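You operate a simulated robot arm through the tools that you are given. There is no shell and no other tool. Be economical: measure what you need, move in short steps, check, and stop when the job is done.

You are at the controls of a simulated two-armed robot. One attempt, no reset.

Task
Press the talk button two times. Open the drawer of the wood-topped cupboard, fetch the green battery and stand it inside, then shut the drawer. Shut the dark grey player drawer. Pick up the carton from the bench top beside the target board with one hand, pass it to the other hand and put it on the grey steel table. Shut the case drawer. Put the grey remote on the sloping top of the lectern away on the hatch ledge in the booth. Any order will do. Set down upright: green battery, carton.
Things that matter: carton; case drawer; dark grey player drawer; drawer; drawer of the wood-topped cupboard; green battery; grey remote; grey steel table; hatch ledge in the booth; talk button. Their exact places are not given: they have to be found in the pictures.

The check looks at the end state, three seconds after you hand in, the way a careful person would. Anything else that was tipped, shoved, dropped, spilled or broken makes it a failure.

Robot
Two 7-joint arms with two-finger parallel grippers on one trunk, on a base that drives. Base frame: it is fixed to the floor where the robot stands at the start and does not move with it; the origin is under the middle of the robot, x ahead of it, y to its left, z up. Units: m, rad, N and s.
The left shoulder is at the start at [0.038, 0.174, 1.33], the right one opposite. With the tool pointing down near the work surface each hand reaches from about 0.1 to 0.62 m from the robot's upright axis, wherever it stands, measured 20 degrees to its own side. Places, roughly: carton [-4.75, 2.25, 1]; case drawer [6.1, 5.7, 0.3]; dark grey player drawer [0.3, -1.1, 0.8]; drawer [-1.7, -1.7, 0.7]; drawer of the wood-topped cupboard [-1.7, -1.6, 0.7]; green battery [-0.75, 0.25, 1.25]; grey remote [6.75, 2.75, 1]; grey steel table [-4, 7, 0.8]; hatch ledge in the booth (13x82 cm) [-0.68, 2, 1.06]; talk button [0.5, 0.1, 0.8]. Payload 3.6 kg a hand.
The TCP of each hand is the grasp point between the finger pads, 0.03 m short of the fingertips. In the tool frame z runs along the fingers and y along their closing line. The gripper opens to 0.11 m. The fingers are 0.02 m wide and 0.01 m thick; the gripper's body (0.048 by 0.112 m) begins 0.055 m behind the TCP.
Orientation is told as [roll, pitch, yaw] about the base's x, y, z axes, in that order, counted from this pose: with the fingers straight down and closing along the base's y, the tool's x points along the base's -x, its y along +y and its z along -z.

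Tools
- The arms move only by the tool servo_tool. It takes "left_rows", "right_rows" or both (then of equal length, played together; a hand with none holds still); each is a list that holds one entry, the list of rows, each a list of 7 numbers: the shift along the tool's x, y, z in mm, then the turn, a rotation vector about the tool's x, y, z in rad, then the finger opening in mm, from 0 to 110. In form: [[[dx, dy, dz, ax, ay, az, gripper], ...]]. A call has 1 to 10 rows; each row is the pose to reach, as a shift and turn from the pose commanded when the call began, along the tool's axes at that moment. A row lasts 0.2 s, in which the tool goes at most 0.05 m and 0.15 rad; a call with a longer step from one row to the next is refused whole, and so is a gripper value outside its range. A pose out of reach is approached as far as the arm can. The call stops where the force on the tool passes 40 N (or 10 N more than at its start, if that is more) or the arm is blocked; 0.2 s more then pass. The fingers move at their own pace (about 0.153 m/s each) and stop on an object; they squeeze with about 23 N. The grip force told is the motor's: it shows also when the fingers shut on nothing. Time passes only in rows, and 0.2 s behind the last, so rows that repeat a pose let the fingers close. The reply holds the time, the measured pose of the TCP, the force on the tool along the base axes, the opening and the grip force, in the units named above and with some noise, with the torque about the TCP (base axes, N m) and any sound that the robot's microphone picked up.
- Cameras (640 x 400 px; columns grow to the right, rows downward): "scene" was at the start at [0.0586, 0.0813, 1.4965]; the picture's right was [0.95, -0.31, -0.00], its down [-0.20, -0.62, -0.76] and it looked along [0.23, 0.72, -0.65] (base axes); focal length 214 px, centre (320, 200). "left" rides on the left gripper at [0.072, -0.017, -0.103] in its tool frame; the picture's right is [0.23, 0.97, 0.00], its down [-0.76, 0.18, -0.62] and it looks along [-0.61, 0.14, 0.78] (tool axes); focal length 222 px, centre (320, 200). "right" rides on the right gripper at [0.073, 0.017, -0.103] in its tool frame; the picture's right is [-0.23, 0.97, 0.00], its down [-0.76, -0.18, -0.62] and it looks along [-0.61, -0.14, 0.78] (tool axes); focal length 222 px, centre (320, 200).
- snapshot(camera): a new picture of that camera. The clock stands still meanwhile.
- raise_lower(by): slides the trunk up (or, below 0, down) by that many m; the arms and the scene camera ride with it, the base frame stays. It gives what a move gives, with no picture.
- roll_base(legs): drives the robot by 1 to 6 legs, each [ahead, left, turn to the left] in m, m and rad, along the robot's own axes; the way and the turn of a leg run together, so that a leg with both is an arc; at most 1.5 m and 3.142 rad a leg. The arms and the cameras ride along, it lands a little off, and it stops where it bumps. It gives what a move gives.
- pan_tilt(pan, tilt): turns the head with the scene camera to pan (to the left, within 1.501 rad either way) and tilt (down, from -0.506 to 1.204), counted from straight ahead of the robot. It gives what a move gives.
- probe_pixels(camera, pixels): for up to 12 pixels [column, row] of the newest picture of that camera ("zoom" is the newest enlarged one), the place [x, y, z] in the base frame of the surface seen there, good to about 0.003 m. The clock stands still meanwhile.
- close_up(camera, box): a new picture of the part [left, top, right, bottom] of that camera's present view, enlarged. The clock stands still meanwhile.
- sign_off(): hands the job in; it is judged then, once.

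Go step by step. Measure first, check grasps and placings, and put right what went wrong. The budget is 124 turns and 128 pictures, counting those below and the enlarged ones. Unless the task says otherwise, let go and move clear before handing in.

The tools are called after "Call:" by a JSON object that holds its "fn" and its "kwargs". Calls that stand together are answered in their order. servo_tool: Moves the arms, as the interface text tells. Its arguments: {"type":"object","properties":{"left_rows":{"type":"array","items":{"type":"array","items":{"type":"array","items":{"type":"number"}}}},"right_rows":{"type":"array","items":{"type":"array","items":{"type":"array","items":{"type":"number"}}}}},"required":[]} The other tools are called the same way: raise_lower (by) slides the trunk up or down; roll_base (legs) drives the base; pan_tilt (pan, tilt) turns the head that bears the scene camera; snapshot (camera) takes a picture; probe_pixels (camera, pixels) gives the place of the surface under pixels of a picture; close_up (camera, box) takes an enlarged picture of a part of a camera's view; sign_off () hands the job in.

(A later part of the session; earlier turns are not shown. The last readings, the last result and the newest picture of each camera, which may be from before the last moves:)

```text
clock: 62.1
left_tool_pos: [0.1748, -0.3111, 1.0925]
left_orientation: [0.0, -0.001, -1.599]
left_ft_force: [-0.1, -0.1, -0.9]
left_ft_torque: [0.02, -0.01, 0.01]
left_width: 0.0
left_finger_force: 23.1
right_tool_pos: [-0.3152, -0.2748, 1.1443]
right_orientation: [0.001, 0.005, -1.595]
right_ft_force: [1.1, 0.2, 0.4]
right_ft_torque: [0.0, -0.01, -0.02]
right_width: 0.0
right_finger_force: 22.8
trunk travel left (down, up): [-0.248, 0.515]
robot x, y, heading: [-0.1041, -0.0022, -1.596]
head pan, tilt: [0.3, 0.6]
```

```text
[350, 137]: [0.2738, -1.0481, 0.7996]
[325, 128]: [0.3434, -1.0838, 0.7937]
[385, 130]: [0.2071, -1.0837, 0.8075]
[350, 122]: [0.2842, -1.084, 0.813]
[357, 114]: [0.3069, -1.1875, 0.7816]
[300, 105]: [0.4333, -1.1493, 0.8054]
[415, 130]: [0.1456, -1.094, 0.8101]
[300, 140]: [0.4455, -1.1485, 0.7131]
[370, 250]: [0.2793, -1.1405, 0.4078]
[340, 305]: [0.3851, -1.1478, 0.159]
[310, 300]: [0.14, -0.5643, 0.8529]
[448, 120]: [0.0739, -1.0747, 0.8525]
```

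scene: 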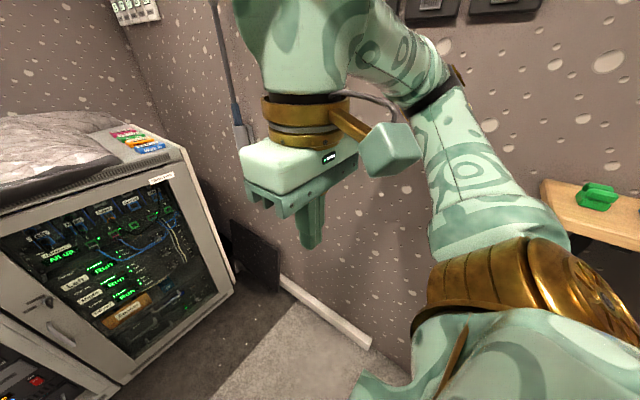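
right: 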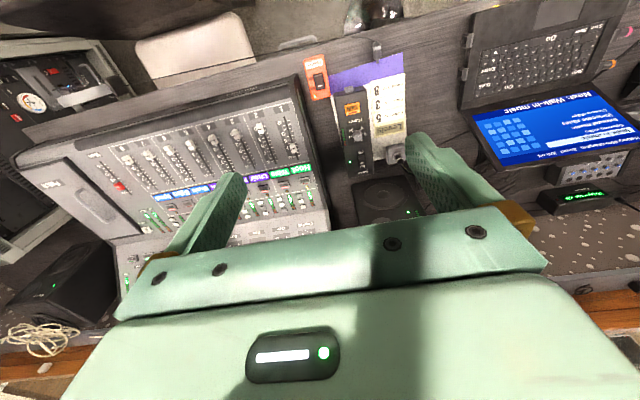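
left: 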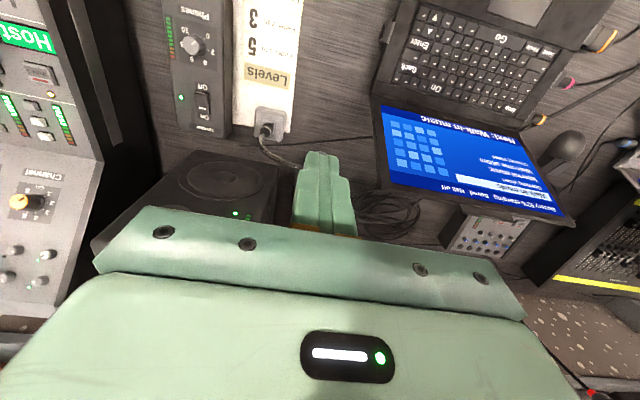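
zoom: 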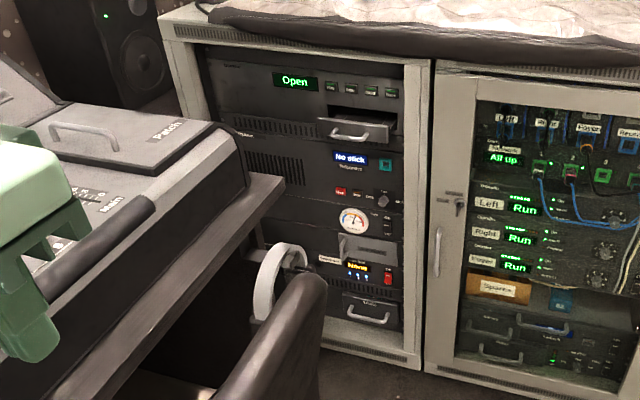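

The tray front is at y≈−1.084 (panel at −1.148), handle at (0.274,−1.048,0.80). Before driving nearer I measure the chair.

Call:
{"fn": "snapshot", "kwargs": {"camera": "scene"}}

Call:
{"fn": "probe_pixels", "kwargs": {"camera": "scene", "pixels": [[270, 260], [240, 310], [215, 360], [285, 240], [290, 340], [265, 240], [200, 380], [255, 385], [285, 300], [282, 255]]}}

```text
108 pictures are left
```

scene: 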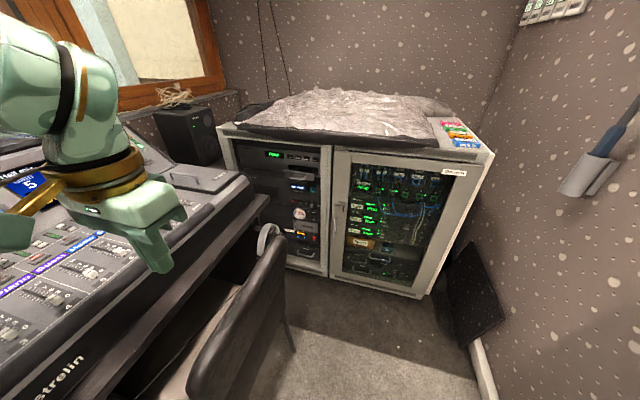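

```text
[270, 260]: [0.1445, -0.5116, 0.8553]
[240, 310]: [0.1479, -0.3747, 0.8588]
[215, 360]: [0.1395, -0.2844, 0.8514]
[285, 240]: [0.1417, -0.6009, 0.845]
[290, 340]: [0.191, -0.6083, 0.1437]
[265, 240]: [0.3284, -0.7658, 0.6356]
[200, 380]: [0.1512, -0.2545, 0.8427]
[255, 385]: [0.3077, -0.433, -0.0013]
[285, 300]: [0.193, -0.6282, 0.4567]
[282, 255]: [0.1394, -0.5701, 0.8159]
```

The chair back stands at x≈0.14, up to z 0.86, y −0.23..−0.62, so I drive past it on the wall side, with the trunk a bit higher.

Call:
{"fn": "raise_lower", "kwargs": {"by": 0.1}}

Call:
{"fn": "roll_base", "kwargs": {"legs": [[0.42, -0.08, 0], [0, 0, 0.28]]}}

Call:
{"fn": "servo_tool", "kwargs": {"left_rows": [[[0, 0, 0, 0, -0.14, 0, 0], [0, 0, 0, 0, -0.28, 0, 0], [0, 0, 0, 0, -0.42, 0, 0], [0, 0, 0, 0, -0.56, 0, 0], [-10, 0, 0, 0, -0.7, 0, 0], [-20, 0, 0, 0, -0.84, 0, 0], [-30, 0, 0, 0, -0.98, 0, 0], [-40, 0, 0, 0, -1.12, 0, 0], [-50, 0, 0, 0, -1.26, 0, 0], [-60, 0, 0, 0, -1.4, 0, 0]]]}}

Call:
{"fn": "snapshot", "kwargs": {"camera": "scene"}}

```text
clock: 63.4
left_tool_pos: [0.1748, -0.3104, 1.1932]
left_orientation: [0.001, 0.001, -1.596]
left_ft_force: [0.3, -0.4, 0.3]
left_ft_torque: [-0.01, 0.03, -0.01]
left_width: 0.0
left_finger_force: 22.5
right_tool_pos: [-0.3148, -0.2757, 1.2442]
right_orientation: [-0.001, 0.007, -1.597]
right_ft_force: [0.6, 0.0, 0.0]
right_ft_torque: [0.04, 0.01, 0.02]
right_width: 0.0
right_finger_force: 23.4
trunk travel left (down, up): [-0.348, 0.415]
robot x, y, heading: [-0.1022, 0.0016, -1.595]
head pan, tilt: [0.3, 0.6]
```

```text
clock: 67.0
left_tool_pos: [0.1562, -0.643, 1.1924]
left_orientation: [0.0, 0.0, -1.318]
left_ft_force: [0.8, -0.6, 0.2]
left_ft_torque: [-0.01, 0.03, 0.02]
left_width: 0.0
left_finger_force: 23.0
right_tool_pos: [-0.3234, -0.7424, 1.2462]
right_orientation: [0.0, 0.003, -1.319]
right_ft_force: [-0.2, -0.6, -0.8]
right_ft_torque: [-0.01, -0.04, -0.01]
right_width: 0.0
right_finger_force: 23.1
trunk travel left (down, up): [-0.348, 0.415]
robot x, y, heading: [-0.1948, -0.4165, -1.313]
head pan, tilt: [0.3, 0.6]
```

```text
clock: 69.2
left_tool_pos: [0.2499, -0.7883, 1.185]
left_orientation: [-0.019, -1.398, -1.301]
left_ft_force: [-0.6, 0.2, 0.6]
left_ft_torque: [-0.02, 0.04, -0.06]
left_width: 0.0
left_finger_force: 22.5
left hand out of reach, approached as far as the arm can: row 3, 4, 5, 6, 7, 8, 9, 10
right_tool_pos: [-0.3236, -0.7428, 1.2453]
right_orientation: [0.001, 0.005, -1.316]
right_ft_force: [0.0, 0.4, 0.0]
right_ft_torque: [0.01, -0.01, -0.01]
right_width: 0.0
right_finger_force: 23.0
trunk travel left (down, up): [-0.348, 0.415]
robot x, y, heading: [-0.1934, -0.4179, -1.318]
head pan, tilt: [0.3, 0.6]
```

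```text
107 pictures are left
```

scene: 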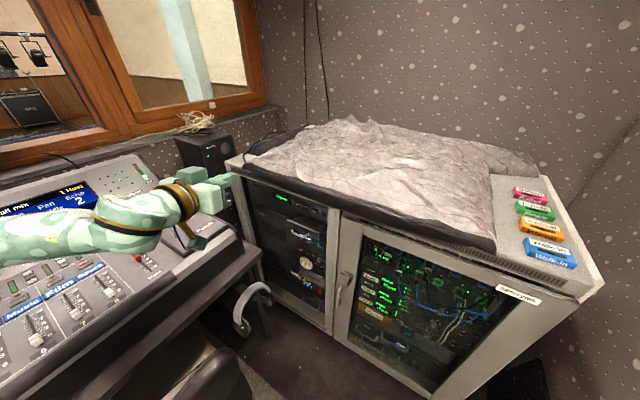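

The hand now points forward. Before descending I probe the desk/mixer corner, white hook and tray in this view.

Call:
{"fn": "probe_pixels", "kwargs": {"camera": "scene", "pixels": [[262, 250], [240, 235], [250, 270], [240, 310], [268, 285], [230, 260], [205, 232], [308, 230], [300, 236], [220, 345]]}}

Call:
{"fn": "close_up", "kwargs": {"camera": "scene", "box": [200, 160, 360, 340]}}

```text
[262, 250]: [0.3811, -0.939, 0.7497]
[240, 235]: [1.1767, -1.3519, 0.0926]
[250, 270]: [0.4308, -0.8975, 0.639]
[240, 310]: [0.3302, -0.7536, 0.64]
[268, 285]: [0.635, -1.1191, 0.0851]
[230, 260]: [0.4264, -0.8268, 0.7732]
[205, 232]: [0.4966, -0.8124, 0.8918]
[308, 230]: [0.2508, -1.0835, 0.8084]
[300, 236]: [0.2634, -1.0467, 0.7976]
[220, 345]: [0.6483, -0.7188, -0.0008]
```

```text
2.22 times, centred on (280, 250) of scene
```

zoom: 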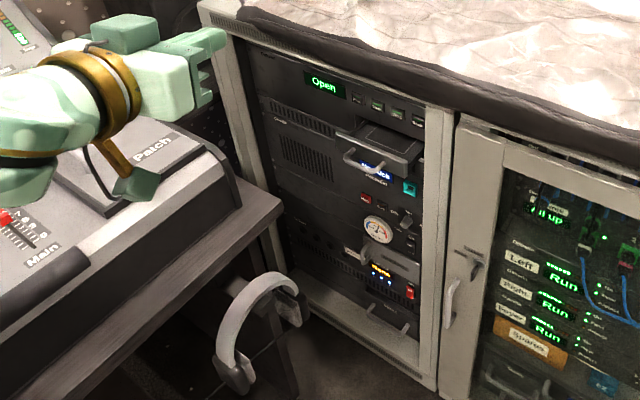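

Clearances: desk corner at (0.38,−0.94), chair back top 0.86. I raise the trunk 0.1 m, then bring the hand forward and partway down in front of the tray.

Call:
{"fn": "raise_lower", "kwargs": {"by": 0.1}}

Call:
{"fn": "servo_tool", "kwargs": {"left_rows": [[[18, -8, 43, 0, 0.05, 0, 0], [36, -16, 87, 0, 0.1, 0, 0], [54, -24, 130, 0, 0.15, 0, 0], [71, -32, 174, 0, 0.2, 0, 0], [115, -32, 182, 0, 0.2, 0, 0], [160, -32, 190, 0, 0.2, 0, 0], [204, -32, 197, 0, 0.2, 0, 0], [248, -32, 205, 0, 0.2, 0, 0], [292, -32, 213, 0, 0.2, 0, 0]]]}}

Call:
{"fn": "snapshot", "kwargs": {"camera": "scene"}}

Call:
{"fn": "snapshot", "kwargs": {"camera": "left"}}

```text
clock: 70.5
left_tool_pos: [0.2502, -0.7872, 1.2878]
left_orientation: [-0.001, -1.403, -1.315]
left_ft_force: [1.2, -0.8, -0.2]
left_ft_torque: [0.0, 0.01, 0.02]
left_width: 0.0
left_finger_force: 22.9
right_tool_pos: [-0.3238, -0.7431, 1.3446]
right_orientation: [0.0, 0.007, -1.316]
right_ft_force: [0.4, 0.4, 0.5]
right_ft_torque: [0.0, -0.02, 0.03]
right_width: 0.0003
right_finger_force: 22.8
trunk travel left (down, up): [-0.448, 0.315]
robot x, y, heading: [-0.1947, -0.4211, -1.318]
head pan, tilt: [0.3, 0.6]
```

```text
clock: 72.5
left_tool_pos: [0.2623, -0.9526, 0.962]
left_orientation: [0.0, -1.2, -1.318]
left_ft_force: [-0.2, 0.7, -0.7]
left_ft_torque: [0.01, 0.04, 0.03]
left_width: 0.0002
left_finger_force: 22.8
right_tool_pos: [-0.3239, -0.7428, 1.3444]
right_orientation: [-0.001, 0.005, -1.315]
right_ft_force: [-0.6, 0.3, -0.3]
right_ft_torque: [0.01, 0.04, 0.01]
right_width: 0.0
right_finger_force: 23.0
trunk travel left (down, up): [-0.448, 0.315]
robot x, y, heading: [-0.194, -0.4164, -1.316]
head pan, tilt: [0.3, 0.6]
```

```text
105 pictures are left
```

scene: 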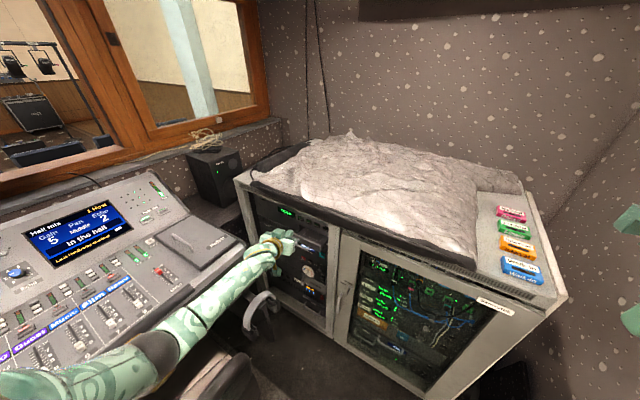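

```text
104 pictures are left
```

left: 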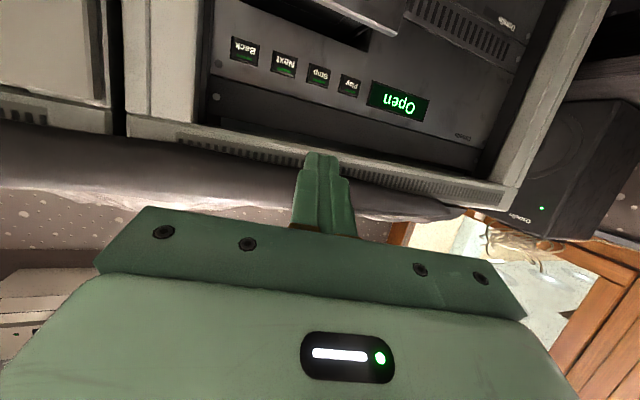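

The hand is in front of the rack, z 0.962. I check forearm height over the chair back before going lower.

Call:
{"fn": "probe_pixels", "kwargs": {"camera": "scene", "pixels": [[160, 360], [185, 325], [215, 300], [232, 370], [255, 262], [180, 350], [312, 245]]}}

```text
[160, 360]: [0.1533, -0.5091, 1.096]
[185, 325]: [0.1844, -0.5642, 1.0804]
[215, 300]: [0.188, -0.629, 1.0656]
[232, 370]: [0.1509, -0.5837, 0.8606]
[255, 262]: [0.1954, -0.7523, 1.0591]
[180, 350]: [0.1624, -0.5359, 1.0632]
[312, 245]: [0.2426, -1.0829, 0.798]
```

Clear by several cm but tightening, so I steepen the hand (keeps the wrist higher) while lowering the tip to the handle's height.

Call:
{"fn": "servo_tool", "kwargs": {"left_rows": [[[35, 0, 13, 0, 0.0625, 0, 0], [70, 0, 27, 0, 0.125, 0, 0], [104, 0, 40, 0, 0.1875, 0, 0], [138, 0, 54, 0, 0.25, 0, 0], [138, 0, 54, 0, 0.25, 0, 0]]]}}

Call:
{"fn": "snapshot", "kwargs": {"camera": "left"}}

Call:
{"fn": "snapshot", "kwargs": {"camera": "scene"}}

Call:
{"fn": "probe_pixels", "kwargs": {"camera": "scene", "pixels": [[160, 360], [185, 325], [215, 300], [232, 370], [200, 330]]}}

```text
clock: 73.7
left_tool_pos: [0.2593, -0.9498, 0.8159]
left_orientation: [-0.002, -0.954, -1.319]
left_ft_force: [0.3, 0.7, -0.2]
left_ft_torque: [0.02, -0.02, 0.04]
left_width: 0.0
left_finger_force: 22.9
right_tool_pos: [-0.3233, -0.7425, 1.3449]
right_orientation: [-0.001, 0.005, -1.314]
right_ft_force: [0.2, 1.5, -0.2]
right_ft_torque: [-0.04, -0.02, -0.04]
right_width: 0.0001
right_finger_force: 23.1
trunk travel left (down, up): [-0.448, 0.315]
robot x, y, heading: [-0.1955, -0.4161, -1.317]
head pan, tilt: [0.3, 0.6]
```

```text
103 pictures are left
```

left: 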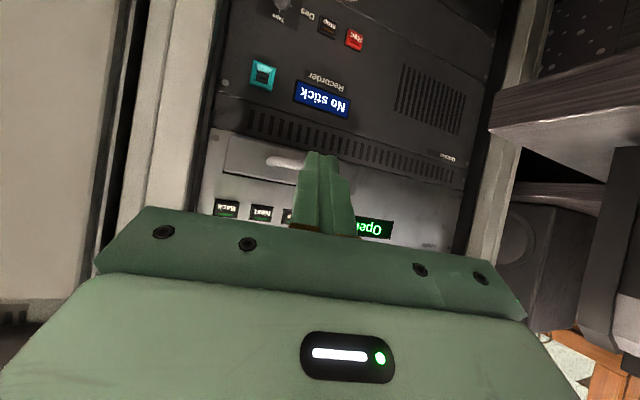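

```text
102 pictures are left
```

scene: 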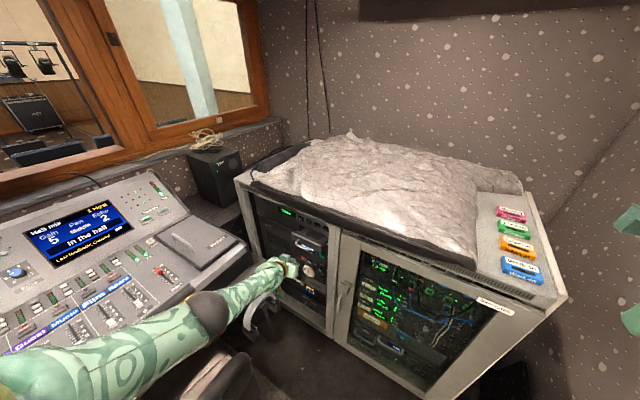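

```text
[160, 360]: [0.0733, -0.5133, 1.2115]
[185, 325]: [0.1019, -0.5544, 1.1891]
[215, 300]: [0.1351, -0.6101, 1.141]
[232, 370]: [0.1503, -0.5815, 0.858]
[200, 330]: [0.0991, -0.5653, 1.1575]
```

Arm is getting straight, so rather than stretch it I drive the base in −y to push the tray with the hand held still.

Call:
{"fn": "roll_base", "kwargs": {"legs": [[0.068, -0.018, 0]]}}

Call:
{"fn": "snapshot", "kwargs": {"camera": "left"}}

```text
clock: 74.8
left_tool_pos: [0.2575, -1.0208, 0.8146]
left_orientation: [-0.001, -0.95, -1.319]
left_ft_force: [-0.3, -0.7, -0.5]
left_ft_torque: [0.01, 0.01, 0.02]
left_width: 0.0001
left_finger_force: 23.2
right_tool_pos: [-0.3267, -0.8129, 1.344]
right_orientation: [0.001, 0.007, -1.318]
right_ft_force: [0.8, -0.6, 0.1]
right_ft_torque: [0.04, 0.04, 0.02]
right_width: 0.0
right_finger_force: 22.8
trunk travel left (down, up): [-0.448, 0.315]
robot x, y, heading: [-0.194, -0.4876, -1.316]
head pan, tilt: [0.3, 0.6]
```

```text
101 pictures are left
```

left: 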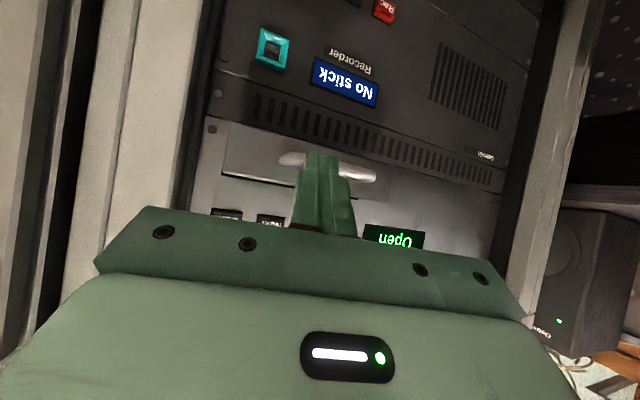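

The tip is centred on the handle, nearly touching. I drive on ~7 cm to push it shut.

Call:
{"fn": "roll_base", "kwargs": {"legs": [[0.07, -0.018, 0]]}}

Call:
{"fn": "snapshot", "kwargs": {"camera": "left"}}

```text
clock: 75.8
left_tool_pos: [0.2573, -1.0784, 0.8151]
left_orientation: [-0.004, -0.951, -1.315]
left_ft_force: [-2.2, 8.0, 8.5]
left_ft_torque: [-0.1, 0.07, -0.06]
left_width: 0.0001
left_finger_force: 23.1
right_tool_pos: [-0.3251, -0.8733, 1.3439]
right_orientation: [-0.002, 0.003, -1.314]
right_ft_force: [-0.6, -0.1, -0.6]
right_ft_torque: [-0.02, 0.01, 0.03]
right_width: 0.0
right_finger_force: 22.5
trunk travel left (down, up): [-0.448, 0.315]
robot x, y, heading: [-0.1956, -0.5527, -1.318]
head pan, tilt: [0.3, 0.6]
stopped in leg 1: the force on the tool passed its limit at 113 N (the readings are from after the stop); the commanded pose is now the measured one
```

```text
100 pictures are left
```

left: 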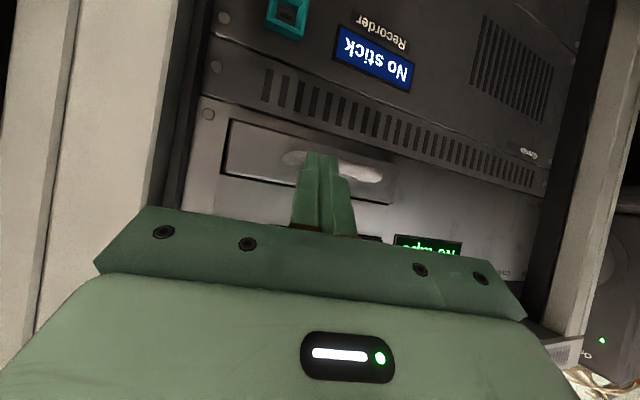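

The display changed to "No tape" and the tray is flush: closed. I back off and check from the scene camera.

Call:
{"fn": "roll_base", "kwargs": {"legs": [[-0.145, 0.037, 0]]}}

Call:
{"fn": "servo_tool", "kwargs": {"left_rows": [[[-41, 0, -28, 0, 0, 0, 0], [-82, 0, -56, 0, 0, 0, 0], [-123, 0, -84, 0, 0, 0, 0], [-164, 0, -112, 0, 0.1, 0, 0], [-200, 0, -140, 0, 0.2, 0, 0], [-225, 0, -180, 0, 0.3, 0, 0], [-240, 0, -220, 0, 0.4, 0, 0], [-245, 0, -260, 0, 0.5, 0, 0], [-245, 0, -290, 0, 0.6, 0, 0]]]}}

Call:
{"fn": "close_up", "kwargs": {"camera": "scene", "box": [200, 160, 360, 340]}}

```text
clock: 77.2
left_tool_pos: [0.2571, -0.9298, 0.815]
left_orientation: [-0.005, -0.951, -1.317]
left_ft_force: [0.1, -0.1, 0.3]
left_ft_torque: [0.01, 0.01, 0.06]
left_width: 0.0003
left_finger_force: 22.6
right_tool_pos: [-0.3243, -0.725, 1.3453]
right_orientation: [-0.001, 0.007, -1.316]
right_ft_force: [0.0, 0.1, 0.4]
right_ft_torque: [-0.01, 0.0, -0.01]
right_width: 0.0001
right_finger_force: 22.9
trunk travel left (down, up): [-0.448, 0.315]
robot x, y, heading: [-0.1963, -0.4037, -1.315]
head pan, tilt: [0.3, 0.6]
```

```text
clock: 79.2
left_tool_pos: [0.2391, -0.8401, 1.182]
left_orientation: [-0.005, -0.352, -1.318]
left_ft_force: [0.7, 0.1, -0.2]
left_ft_torque: [0.0, 0.02, 0.01]
left_width: 0.0
left_finger_force: 22.8
right_tool_pos: [-0.3197, -0.7234, 1.3464]
right_orientation: [-0.003, 0.008, -1.317]
right_ft_force: [0.5, -0.5, 0.3]
right_ft_torque: [-0.02, 0.07, 0.02]
right_width: 0.0001
right_finger_force: 23.0
trunk travel left (down, up): [-0.448, 0.315]
robot x, y, heading: [-0.1938, -0.4006, -1.313]
head pan, tilt: [0.3, 0.6]
```

```text
2.22 times, centred on (280, 250) of scene
```

zoom: 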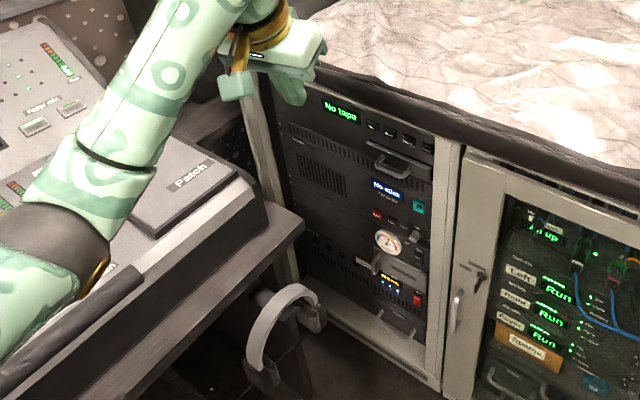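

Player drawer is shut ("No tape"). Next the battery: I tuck the left arm, back away to y≈0.1 and turn to face the back wall shelf.

Call:
{"fn": "servo_tool", "kwargs": {"left_rows": [[[25, 0, -27, 0, 0.06, 0, 0], [50, 0, -54, 0, 0.12, 0, 0], [76, 0, -81, 0, 0.18, 0, 0], [102, 0, -108, 0, 0.24, 0, 0], [128, 0, -135, 0, 0.3, 0, 0], [153, 0, -163, 0, 0.35, 0, 0]]]}}

Call:
{"fn": "roll_base", "kwargs": {"legs": [[-0.448, 0.262, 0], [0, 0, -1.83]]}}

Call:
{"fn": "pan_tilt", "kwargs": {"pan": 0.0, "tilt": 0.5}}

Call:
{"fn": "snapshot", "kwargs": {"camera": "scene"}}

```text
clock: 80.6
left_tool_pos: [0.1837, -0.6437, 1.2814]
left_orientation: [-0.004, -0.001, -1.319]
left_ft_force: [-0.3, 0.8, -0.1]
left_ft_torque: [-0.01, 0.02, 0.0]
left_width: 0.0
left_finger_force: 23.1
right_tool_pos: [-0.3245, -0.7241, 1.3444]
right_orientation: [0.0, 0.006, -1.317]
right_ft_force: [1.1, 1.3, 0.2]
right_ft_torque: [-0.01, 0.02, 0.01]
right_width: 0.0001
right_finger_force: 23.0
trunk travel left (down, up): [-0.448, 0.315]
robot x, y, heading: [-0.1943, -0.4019, -1.316]
head pan, tilt: [0.3, 0.6]
```

```text
clock: 88.0
left_tool_pos: [-0.3841, -0.2126, 1.2798]
left_orientation: [-0.004, 0.0, -3.127]
left_ft_force: [-0.3, 0.0, 1.2]
left_ft_torque: [0.0, 0.03, -0.02]
left_width: 0.0
left_finger_force: 22.7
right_tool_pos: [-0.3436, 0.3012, 1.3435]
right_orientation: [-0.001, 0.008, -3.123]
right_ft_force: [0.6, -0.3, 0.0]
right_ft_torque: [0.02, 0.0, 0.03]
right_width: 0.0001
right_finger_force: 23.1
trunk travel left (down, up): [-0.448, 0.315]
robot x, y, heading: [-0.0594, 0.0982, -3.122]
head pan, tilt: [0.3, 0.6]
```

```text
clock: 88.8
left_tool_pos: [-0.3861, -0.2113, 1.2813]
left_orientation: [-0.003, 0.0, -3.127]
left_ft_force: [0.1, -0.6, 0.5]
left_ft_torque: [0.01, -0.03, -0.03]
left_width: 0.0
left_finger_force: 22.7
right_tool_pos: [-0.3446, 0.301, 1.3445]
right_orientation: [0.0, 0.007, -3.122]
right_ft_force: [0.4, -0.2, 0.0]
right_ft_torque: [-0.01, -0.02, 0.01]
right_width: 0.0002
right_finger_force: 22.9
trunk travel left (down, up): [-0.448, 0.315]
robot x, y, heading: [-0.0601, 0.0981, -3.122]
head pan, tilt: [0.0, 0.499]
```

```text
98 pictures are left
```

scene: 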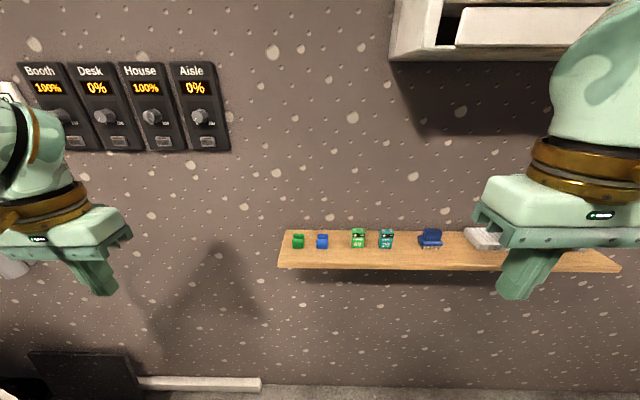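

Call:
{"fn": "close_up", "kwargs": {"camera": "scene", "box": [270, 200, 480, 290]}}

Call:
{"fn": "probe_pixels", "kwargs": {"camera": "scene", "pixels": [[298, 240], [358, 238], [387, 238], [322, 240], [432, 238], [358, 255], [340, 262], [340, 236], [358, 229], [420, 45], [290, 262]]}}

```text
3.05 times, centred on (375, 245) of scene
```

zoom: 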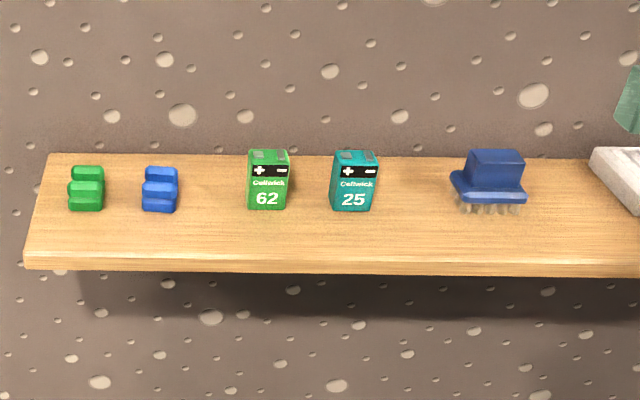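

```text
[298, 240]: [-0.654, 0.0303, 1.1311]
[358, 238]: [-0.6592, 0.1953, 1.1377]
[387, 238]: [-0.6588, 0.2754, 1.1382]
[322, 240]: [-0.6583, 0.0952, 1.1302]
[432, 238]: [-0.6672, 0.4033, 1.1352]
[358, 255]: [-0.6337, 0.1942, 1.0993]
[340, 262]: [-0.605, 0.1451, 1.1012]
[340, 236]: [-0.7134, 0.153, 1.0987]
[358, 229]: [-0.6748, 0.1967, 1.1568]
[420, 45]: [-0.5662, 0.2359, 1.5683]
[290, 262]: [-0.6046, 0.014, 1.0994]
```

Two batteries: green "62" at (−0.667,0.196), teal "25" at y 0.276. I drive 0.18 m closer and look through the right hand's camera.

Call:
{"fn": "roll_base", "kwargs": {"legs": [[0.18, 0, 0]]}}

Call:
{"fn": "servo_tool", "kwargs": {"right_rows": [[[0, 20, 20, 0, 0, 0, 60], [-10, 40, 40, 0, 0, 0, 60], [-30, 60, 60, 0, 0, 0, 60], [-50, 80, 75, 0, 0, 0, 60], [-80, 100, 80, 0, 0, 0, 60], [-100, 100, 80, 0, 0, 0, 60]]]}}

Call:
{"fn": "snapshot", "kwargs": {"camera": "right"}}

Call:
{"fn": "snapshot", "kwargs": {"camera": "scene"}}

```text
clock: 90.5
left_tool_pos: [-0.5706, -0.2147, 1.2806]
left_orientation: [-0.004, -0.001, -3.128]
left_ft_force: [0.8, -0.9, 0.7]
left_ft_torque: [0.02, -0.03, 0.01]
left_width: 0.0
left_finger_force: 23.5
right_tool_pos: [-0.5257, 0.2972, 1.3432]
right_orientation: [-0.006, 0.008, -3.12]
right_ft_force: [0.1, -0.2, -0.7]
right_ft_torque: [0.0, -0.03, -0.01]
right_width: 0.0001
right_finger_force: 23.0
trunk travel left (down, up): [-0.448, 0.315]
robot x, y, heading: [-0.2429, 0.0969, -3.123]
head pan, tilt: [0.0, 0.499]
stopped in leg 1: the robot was blocked; the commanded pose is now the measured one
```

```text
clock: 91.8
left_tool_pos: [-0.5699, -0.2158, 1.2811]
left_orientation: [-0.003, 0.0, -3.13]
left_ft_force: [-0.7, 0.3, 0.5]
left_ft_torque: [0.01, 0.03, 0.01]
left_width: 0.0
left_finger_force: 22.2
right_tool_pos: [-0.624, 0.1954, 1.2617]
right_orientation: [-0.007, 0.005, -3.118]
right_ft_force: [-0.1, -0.5, 0.2]
right_ft_torque: [-0.01, 0.01, -0.03]
right_width: 0.06
right_finger_force: 0.0
trunk travel left (down, up): [-0.448, 0.315]
robot x, y, heading: [-0.244, 0.0947, -3.125]
head pan, tilt: [0.0, 0.499]
```

```text
96 pictures are left
```

right: 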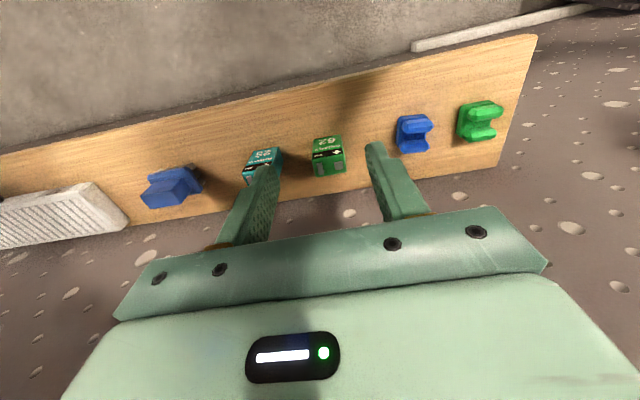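

```text
95 pictures are left
```

scene: 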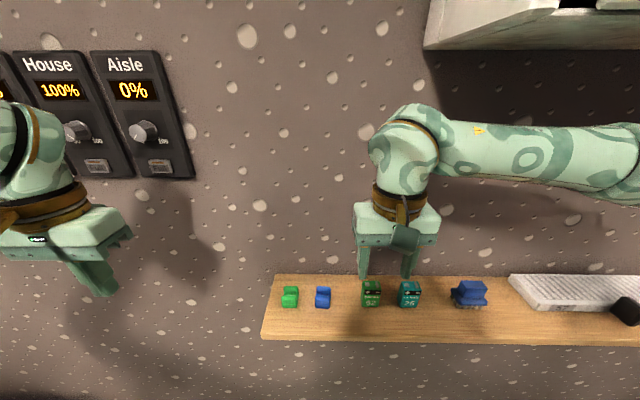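

The green "62" battery sits between the open fingers at (328,160). I probe its faces in the right view.

Call:
{"fn": "close_up", "kwargs": {"camera": "right", "box": [240, 100, 420, 210]}}

Call:
{"fn": "probe_pixels", "kwargs": {"camera": "right", "pixels": [[328, 168], [327, 144], [316, 165], [342, 165], [328, 173], [328, 160], [270, 165]]}}

```text
3.56 times, centred on (330, 155) of right
```

zoom: 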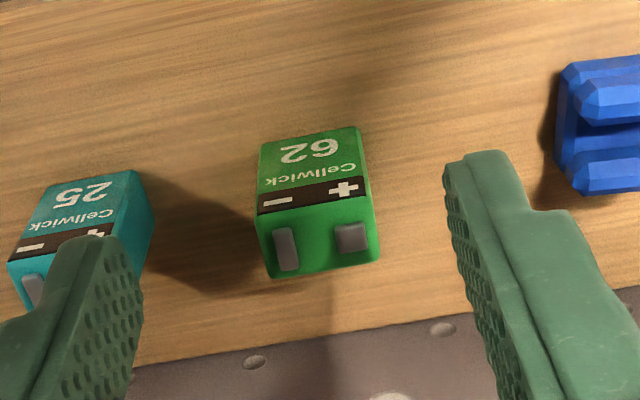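

```text
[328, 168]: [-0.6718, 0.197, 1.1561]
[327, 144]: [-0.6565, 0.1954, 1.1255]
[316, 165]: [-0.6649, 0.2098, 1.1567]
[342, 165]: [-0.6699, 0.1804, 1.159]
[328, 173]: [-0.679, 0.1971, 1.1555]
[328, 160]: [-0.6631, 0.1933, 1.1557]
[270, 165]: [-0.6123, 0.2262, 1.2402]
```

The battery is centred at (−0.669,0.1955), top 1.157. I descend around it and close.

Call:
{"fn": "servo_tool", "kwargs": {"right_rows": [[[-22, 0, 10, 0, 0, 0, 60], [-45, 0, 40, 0, 0, 0, 60], [-45, 0, 80, 0, 0, 0, 60], [-45, 0, 105, 0, 0, 0, 60], [-45, 0, 119, 0, 0, 0, 60], [-45, 0, 119, 0, 0, 0, 60], [-45, 0, 119, 0, 0, 0, 0], [-45, 0, 119, 0, 0, 0, 0], [-45, 0, 119, 0, 0, 0, 0]]]}}

Call:
{"fn": "close_up", "kwargs": {"camera": "right", "box": [200, 60, 440, 260]}}

```text
clock: 93.8
left_tool_pos: [-0.5696, -0.2156, 1.2811]
left_orientation: [-0.004, 0.002, -3.13]
left_ft_force: [0.0, 0.6, 0.2]
left_ft_torque: [-0.02, 0.0, -0.01]
left_width: 0.0001
left_finger_force: 23.2
right_tool_pos: [-0.6673, 0.1945, 1.144]
right_orientation: [-0.005, 0.007, -3.117]
right_ft_force: [0.4, 0.0, 0.5]
right_ft_torque: [-0.02, -0.02, 0.01]
right_width: 0.0358
right_finger_force: 23.0
trunk travel left (down, up): [-0.448, 0.315]
robot x, y, heading: [-0.2427, 0.0945, -3.121]
head pan, tilt: [0.0, 0.499]
```

```text
2.00 times, centred on (320, 160) of right
```

zoom: 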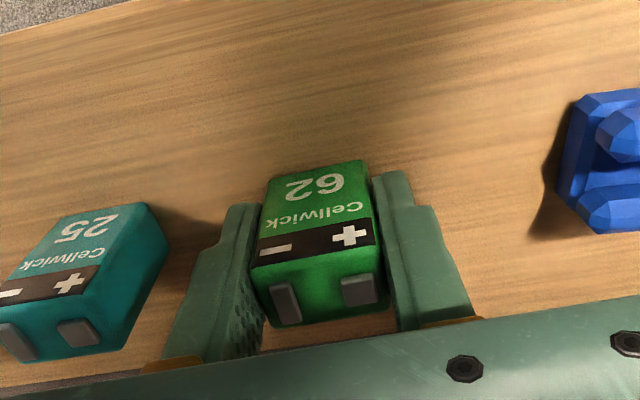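

Grip is firm at 36 mm. I lift, pull back, move the base away from the wall, turn to face +y and look down the corridor.

Call:
{"fn": "servo_tool", "kwargs": {"right_rows": [[[0, 0, -40, 0, 0, 0, 0], [0, 0, -80, 0, 0, 0, 0], [30, 0, -120, 0, 0, 0, 0], [70, -10, -140, 0, 0, 0, 0], [110, -20, -150, 0, 0, 0, 0], [150, -30, -150, 0, 0, 0, 0]]], "left_rows": [[[0, 0, 0, 0, 0, 0, 0], [0, 0, 0, 0, 0, 0, 0], [0, 0, 0, 0, 0, 0, 0], [0, 0, 0, 0, 0, 0, 0], [10, 0, 0, 0, 0, 0, 0], [20, 0, 0, 0, 0, 0, 0]]]}}

Call:
{"fn": "roll_base", "kwargs": {"legs": [[-0.13, 0, 0], [0, 0, -1.57]]}}

Call:
{"fn": "pan_tilt", "kwargs": {"pan": 0.3, "tilt": 0.45}}

Call:
{"fn": "snapshot", "kwargs": {"camera": "scene"}}

```text
clock: 95.2
left_tool_pos: [-0.5485, -0.217, 1.282]
left_orientation: [-0.005, 0.0, -3.127]
left_ft_force: [0.5, -0.2, 0.1]
left_ft_torque: [-0.03, -0.03, 0.01]
left_width: 0.0
left_finger_force: 22.9
right_tool_pos: [-0.516, 0.2278, 1.2939]
right_orientation: [-0.004, 0.005, -3.12]
right_ft_force: [0.3, -0.8, -0.9]
right_ft_torque: [0.03, 0.06, -0.02]
right_width: 0.0354
right_finger_force: 23.0
trunk travel left (down, up): [-0.448, 0.315]
robot x, y, heading: [-0.2442, 0.0953, -3.12]
head pan, tilt: [0.0, 0.499]
```

```text
clock: 100.3
left_tool_pos: [-0.4301, 0.4026, 1.28]
left_orientation: [-0.001, 0.001, 1.595]
left_ft_force: [1.4, 0.8, 0.1]
left_ft_torque: [-0.03, -0.02, -0.01]
left_width: 0.0002
left_finger_force: 23.2
right_tool_pos: [0.014, 0.3751, 1.2943]
right_orientation: [-0.006, 0.006, 1.604]
right_ft_force: [1.2, 0.3, -0.8]
right_ft_torque: [-0.03, 0.0, 0.0]
right_width: 0.0356
right_finger_force: 22.8
trunk travel left (down, up): [-0.448, 0.315]
robot x, y, heading: [-0.1153, 0.0978, 1.595]
head pan, tilt: [0.0, 0.499]
```

```text
clock: 101.1
left_tool_pos: [-0.4296, 0.403, 1.2803]
left_orientation: [-0.003, 0.0, 1.593]
left_ft_force: [-0.4, 0.2, -0.5]
left_ft_torque: [-0.02, -0.04, -0.01]
left_width: 0.0001
left_finger_force: 22.9
right_tool_pos: [0.0137, 0.3752, 1.2929]
right_orientation: [-0.005, 0.006, 1.604]
right_ft_force: [-0.5, -0.3, -1.0]
right_ft_torque: [0.04, 0.05, -0.03]
right_width: 0.0354
right_finger_force: 22.8
trunk travel left (down, up): [-0.448, 0.315]
robot x, y, heading: [-0.1171, 0.0989, 1.593]
head pan, tilt: [0.3, 0.45]
```

```text
92 pictures are left
```

scene: 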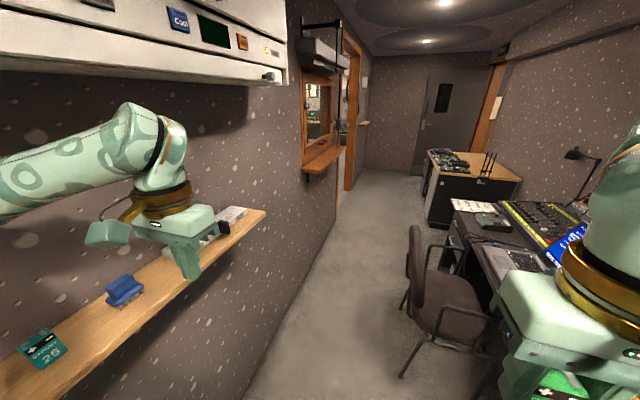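

I probe the chair, ledge and doorway to plan the drive.

Call:
{"fn": "probe_pixels", "kwargs": {"camera": "scene", "pixels": [[410, 260], [402, 372], [405, 300], [322, 165], [308, 170], [337, 215], [345, 188], [350, 60], [428, 200], [365, 185], [345, 120], [380, 168]]}}

Call:
{"fn": "close_up", "kwargs": {"camera": "scene", "box": [280, 20, 440, 220]}}

```text
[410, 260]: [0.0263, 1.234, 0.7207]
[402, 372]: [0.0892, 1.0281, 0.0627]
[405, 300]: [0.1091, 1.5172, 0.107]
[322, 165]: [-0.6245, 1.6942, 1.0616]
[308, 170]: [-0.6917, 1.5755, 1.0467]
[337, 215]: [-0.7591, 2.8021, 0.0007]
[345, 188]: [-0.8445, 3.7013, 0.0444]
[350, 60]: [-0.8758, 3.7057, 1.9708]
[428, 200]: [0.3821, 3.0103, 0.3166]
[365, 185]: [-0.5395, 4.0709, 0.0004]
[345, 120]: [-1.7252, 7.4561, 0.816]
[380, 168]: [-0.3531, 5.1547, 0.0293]
```

```text
2.00 times, centred on (360, 120) of scene
```

zoom: 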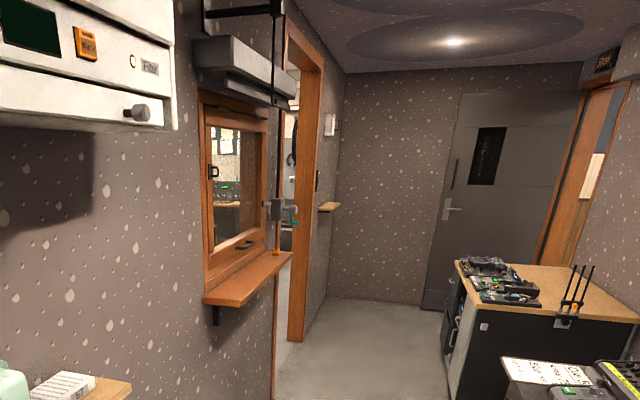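

The doorway in the back wall spans y≈2.8–3.7. I check how far my left elbow sticks out toward the wall before passing the chair.

Call:
{"fn": "pan_tilt", "kwargs": {"pan": 1.3, "tilt": 0.6}}

Call:
{"fn": "snapshot", "kwargs": {"camera": "scene"}}

Call:
{"fn": "probe_pixels", "kwargs": {"camera": "scene", "pixels": [[320, 150], [320, 200], [280, 100], [360, 250], [320, 80], [400, 200], [240, 200], [200, 250]]}}

```text
clock: 102.4
left_tool_pos: [-0.4303, 0.4025, 1.2812]
left_orientation: [-0.004, 0.0, 1.593]
left_ft_force: [-0.4, 0.3, 0.3]
left_ft_torque: [0.01, -0.01, 0.0]
left_width: 0.0
left_finger_force: 23.1
right_tool_pos: [0.0147, 0.3743, 1.2941]
right_orientation: [-0.005, 0.006, 1.604]
right_ft_force: [1.1, -0.3, -1.0]
right_ft_torque: [0.02, 0.02, -0.01]
right_width: 0.0355
right_finger_force: 22.9
trunk travel left (down, up): [-0.448, 0.315]
robot x, y, heading: [-0.1142, 0.1021, 1.596]
head pan, tilt: [1.3, 0.6]
```

```text
90 pictures are left
```

scene: 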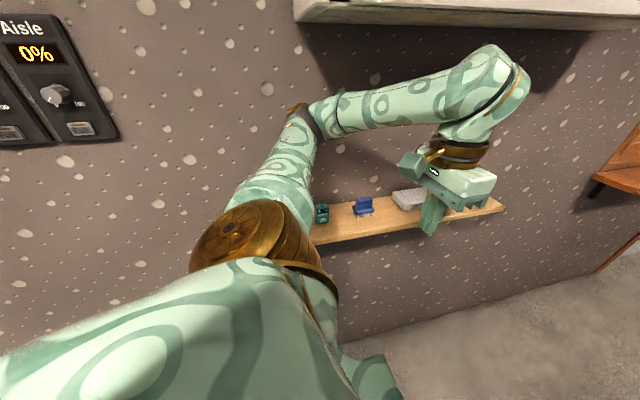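

```text
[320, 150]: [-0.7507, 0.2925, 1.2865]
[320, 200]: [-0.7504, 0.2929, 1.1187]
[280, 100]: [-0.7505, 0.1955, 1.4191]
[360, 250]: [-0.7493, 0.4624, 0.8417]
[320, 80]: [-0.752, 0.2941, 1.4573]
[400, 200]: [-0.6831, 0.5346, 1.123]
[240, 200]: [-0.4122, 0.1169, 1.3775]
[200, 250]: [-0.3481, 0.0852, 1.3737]
```

Call:
{"fn": "probe_pixels", "kwargs": {"camera": "scene", "pixels": [[302, 125], [312, 128], [330, 115], [285, 160], [295, 110], [400, 100], [490, 75], [310, 5]]}}

```text
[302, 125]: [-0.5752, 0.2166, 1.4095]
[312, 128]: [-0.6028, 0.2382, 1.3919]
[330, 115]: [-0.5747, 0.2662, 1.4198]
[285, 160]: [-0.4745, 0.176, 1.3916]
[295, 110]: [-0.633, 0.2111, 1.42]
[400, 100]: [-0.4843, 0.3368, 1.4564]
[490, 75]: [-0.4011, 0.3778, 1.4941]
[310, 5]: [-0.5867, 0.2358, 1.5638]
```

Elbow half-span is about 0.53 m, so I travel sideways: face the desk (+x), keep x≈−0.31 between chair and ledge, and strafe to the doorway at y≈3.25.

Call:
{"fn": "roll_base", "kwargs": {"legs": [[0, 0, -1.595], [-0.2, 0, 0], [0, 1.0, 0], [0, 1.0, 0], [0, 1.15, 0]]}}

Call:
{"fn": "pan_tilt", "kwargs": {"pan": 1.5, "tilt": 0.4}}

Call:
{"fn": "snapshot", "kwargs": {"camera": "scene"}}

```text
clock: 122.8
left_tool_pos: [0.1088, 3.5048, 1.2807]
left_orientation: [-0.002, 0.001, -0.039]
left_ft_force: [-0.6, 0.7, -0.5]
left_ft_torque: [-0.02, 0.03, 0.0]
left_width: 0.0001
left_finger_force: 23.1
right_tool_pos: [0.0552, 3.0633, 1.2944]
right_orientation: [-0.005, 0.007, -0.027]
right_ft_force: [-0.1, 0.2, -1.2]
right_ft_torque: [0.0, 0.0, 0.0]
right_width: 0.0359
right_finger_force: 22.6
trunk travel left (down, up): [-0.448, 0.315]
robot x, y, heading: [-0.2127, 3.207, -0.035]
head pan, tilt: [1.3, 0.6]
```

```text
clock: 123.5
left_tool_pos: [0.1098, 3.5046, 1.2801]
left_orientation: [-0.004, -0.001, -0.037]
left_ft_force: [-0.1, -1.8, 0.4]
left_ft_torque: [0.01, -0.02, -0.04]
left_width: 0.0
left_finger_force: 22.6
right_tool_pos: [0.0553, 3.0638, 1.2937]
right_orientation: [-0.005, 0.008, -0.029]
right_ft_force: [0.4, -0.4, -1.4]
right_ft_torque: [0.02, -0.01, -0.04]
right_width: 0.0355
right_finger_force: 22.9
trunk travel left (down, up): [-0.448, 0.315]
robot x, y, heading: [-0.2134, 3.2074, -0.032]
head pan, tilt: [1.499, 0.4]
```

```text
89 pictures are left
```

scene: 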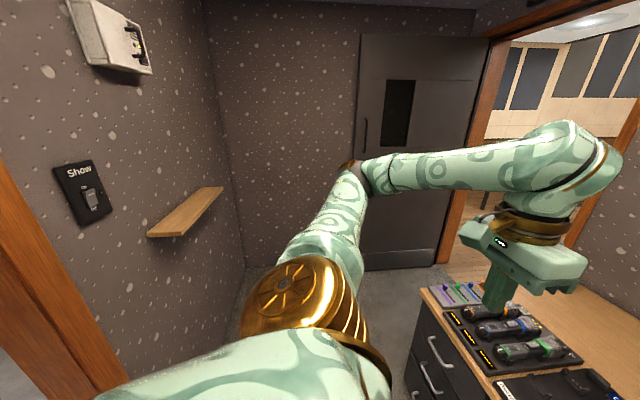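

Reached (−0.21,3.21). I turn to face −y and look right through the doorway.

Call:
{"fn": "roll_base", "kwargs": {"legs": [[0, 0, -1.535]]}}

Call:
{"fn": "pan_tilt", "kwargs": {"pan": -1.5, "tilt": 0.45}}

Call:
{"fn": "snapshot", "kwargs": {"camera": "scene"}}

```text
clock: 127.6
left_tool_pos: [0.1027, 2.9055, 1.2801]
left_orientation: [-0.005, 0.001, -1.55]
left_ft_force: [0.2, 0.3, 0.2]
left_ft_torque: [0.01, -0.01, 0.01]
left_width: 0.0
left_finger_force: 22.3
right_tool_pos: [-0.3417, 2.9317, 1.294]
right_orientation: [-0.005, 0.006, -1.539]
right_ft_force: [-0.2, -0.5, 0.0]
right_ft_torque: [0.02, 0.01, 0.02]
right_width: 0.0356
right_finger_force: 22.7
trunk travel left (down, up): [-0.448, 0.315]
robot x, y, heading: [-0.214, 3.2066, -1.545]
head pan, tilt: [1.499, 0.4]
```

```text
clock: 130.2
left_tool_pos: [0.1023, 2.9038, 1.28]
left_orientation: [-0.005, 0.0, -1.549]
left_ft_force: [0.4, -0.4, 0.1]
left_ft_torque: [0.03, 0.02, 0.03]
left_width: 0.0
left_finger_force: 22.7
right_tool_pos: [-0.3414, 2.9331, 1.2951]
right_orientation: [-0.005, 0.006, -1.538]
right_ft_force: [0.0, -0.2, -1.0]
right_ft_torque: [-0.01, 0.02, -0.02]
right_width: 0.0356
right_finger_force: 23.1
trunk travel left (down, up): [-0.448, 0.315]
robot x, y, heading: [-0.2129, 3.2085, -1.546]
head pan, tilt: [-1.499, 0.45]
```

```text
88 pictures are left
```

scene: 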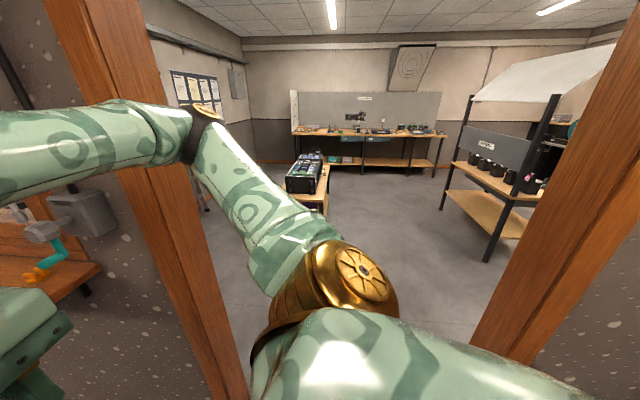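

I probe the door jambs and the furniture in the workshop.

Call:
{"fn": "probe_pixels", "kwargs": {"camera": "scene", "pixels": [[225, 390], [160, 200], [480, 345], [560, 220], [310, 205], [295, 165], [322, 170], [450, 185], [485, 260], [300, 135], [440, 135], [209, 205]]}}

```text
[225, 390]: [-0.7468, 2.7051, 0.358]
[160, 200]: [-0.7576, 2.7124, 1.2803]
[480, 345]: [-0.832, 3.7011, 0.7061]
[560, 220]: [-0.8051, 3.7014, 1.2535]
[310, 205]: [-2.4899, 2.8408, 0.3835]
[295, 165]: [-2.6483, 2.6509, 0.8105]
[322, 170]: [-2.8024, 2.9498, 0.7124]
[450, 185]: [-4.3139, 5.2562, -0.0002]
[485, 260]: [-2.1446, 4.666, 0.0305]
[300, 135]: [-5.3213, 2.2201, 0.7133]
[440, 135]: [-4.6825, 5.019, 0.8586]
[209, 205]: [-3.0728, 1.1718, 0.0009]
```

Door opening is y 2.71–3.70, I am centred. I strafe right 1.4 m into the workshop and look ahead (−y).

Call:
{"fn": "roll_base", "kwargs": {"legs": [[0, -0.7, 0], [0, -0.75, 0]]}}

Call:
{"fn": "pan_tilt", "kwargs": {"pan": -0.1, "tilt": 0.4}}

Call:
{"fn": "snapshot", "kwargs": {"camera": "scene"}}

```text
clock: 137.7
left_tool_pos: [-1.343, 2.8651, 1.281]
left_orientation: [-0.004, -0.001, -1.559]
left_ft_force: [0.4, -0.8, -0.2]
left_ft_torque: [0.0, 0.0, -0.01]
left_width: 0.0
left_finger_force: 22.9
right_tool_pos: [-1.7881, 2.8985, 1.2946]
right_orientation: [-0.006, 0.006, -1.551]
right_ft_force: [-0.3, -0.1, -1.1]
right_ft_torque: [-0.01, -0.04, 0.04]
right_width: 0.0359
right_finger_force: 23.4
trunk travel left (down, up): [-0.448, 0.315]
robot x, y, heading: [-1.657, 3.177, -1.558]
head pan, tilt: [-1.499, 0.45]
```

```text
clock: 139.2
left_tool_pos: [-1.3433, 2.8657, 1.2818]
left_orientation: [-0.003, 0.001, -1.562]
left_ft_force: [0.2, -0.1, 0.2]
left_ft_torque: [0.02, -0.03, -0.01]
left_width: 0.0
left_finger_force: 22.8
right_tool_pos: [-1.7891, 2.8977, 1.2935]
right_orientation: [-0.005, 0.007, -1.549]
right_ft_force: [0.6, 0.5, -0.4]
right_ft_torque: [0.0, -0.03, -0.01]
right_width: 0.0356
right_finger_force: 23.5
trunk travel left (down, up): [-0.448, 0.315]
robot x, y, heading: [-1.6544, 3.1753, -1.551]
head pan, tilt: [-0.099, 0.4]
```

```text
87 pictures are left
```

scene: 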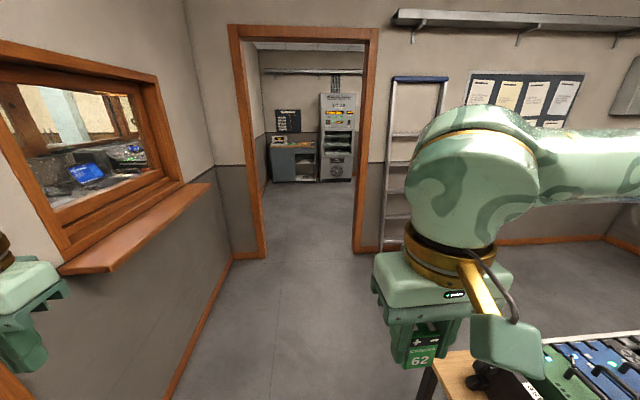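

Another doorway ahead leads to a small room with a grey cupboard at (292,155). I probe the jambs and cupboard.

Call:
{"fn": "probe_pixels", "kwargs": {"camera": "scene", "pixels": [[262, 250], [358, 245], [366, 150], [250, 150], [292, 147], [305, 160], [292, 180], [335, 180], [182, 200], [110, 265], [405, 250], [430, 360]]}}

Call:
{"fn": "close_up", "kwargs": {"camera": "scene", "box": [250, 80, 370, 200]}}

```text
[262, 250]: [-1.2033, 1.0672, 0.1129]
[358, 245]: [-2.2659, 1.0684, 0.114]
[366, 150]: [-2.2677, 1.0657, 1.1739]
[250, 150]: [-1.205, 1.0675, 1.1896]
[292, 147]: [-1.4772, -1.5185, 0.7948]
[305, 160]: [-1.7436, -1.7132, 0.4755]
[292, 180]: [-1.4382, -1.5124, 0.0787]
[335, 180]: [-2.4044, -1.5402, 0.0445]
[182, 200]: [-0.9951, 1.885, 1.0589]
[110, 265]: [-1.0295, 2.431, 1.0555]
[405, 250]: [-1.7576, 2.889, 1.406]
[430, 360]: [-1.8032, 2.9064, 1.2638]
```

```text
3.33 times, centred on (310, 140) of scene
```

zoom: 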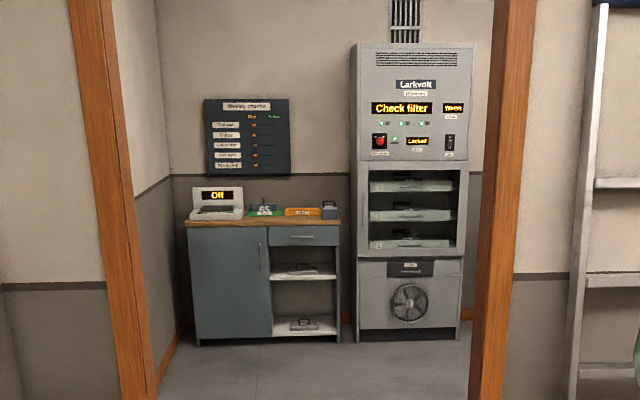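

The doorway is x −2.27..−1.20 (y≈1.07), cupboard beyond with a drawer under its wood top. I shift to the doorway's centre, face +x and strafe right, first half.

Call:
{"fn": "roll_base", "kwargs": {"legs": [[0, -0.1, 0], [0, 0, 1.551], [0, -1.4, 0]]}}

```text
clock: 150.8
left_tool_pos: [-1.4589, 2.054, 1.2802]
left_orientation: [-0.004, 0.001, -0.016]
left_ft_force: [0.8, 0.3, 0.3]
left_ft_torque: [0.01, 0.0, 0.02]
left_width: 0.0
left_finger_force: 23.1
right_tool_pos: [-1.5029, 1.6099, 1.2948]
right_orientation: [-0.006, 0.007, -0.008]
right_ft_force: [-0.9, 0.2, -1.4]
right_ft_torque: [-0.04, 0.03, -0.03]
right_width: 0.0357
right_finger_force: 22.7
trunk travel left (down, up): [-0.448, 0.315]
robot x, y, heading: [-1.7742, 1.7447, -0.011]
head pan, tilt: [-0.099, 0.4]
```

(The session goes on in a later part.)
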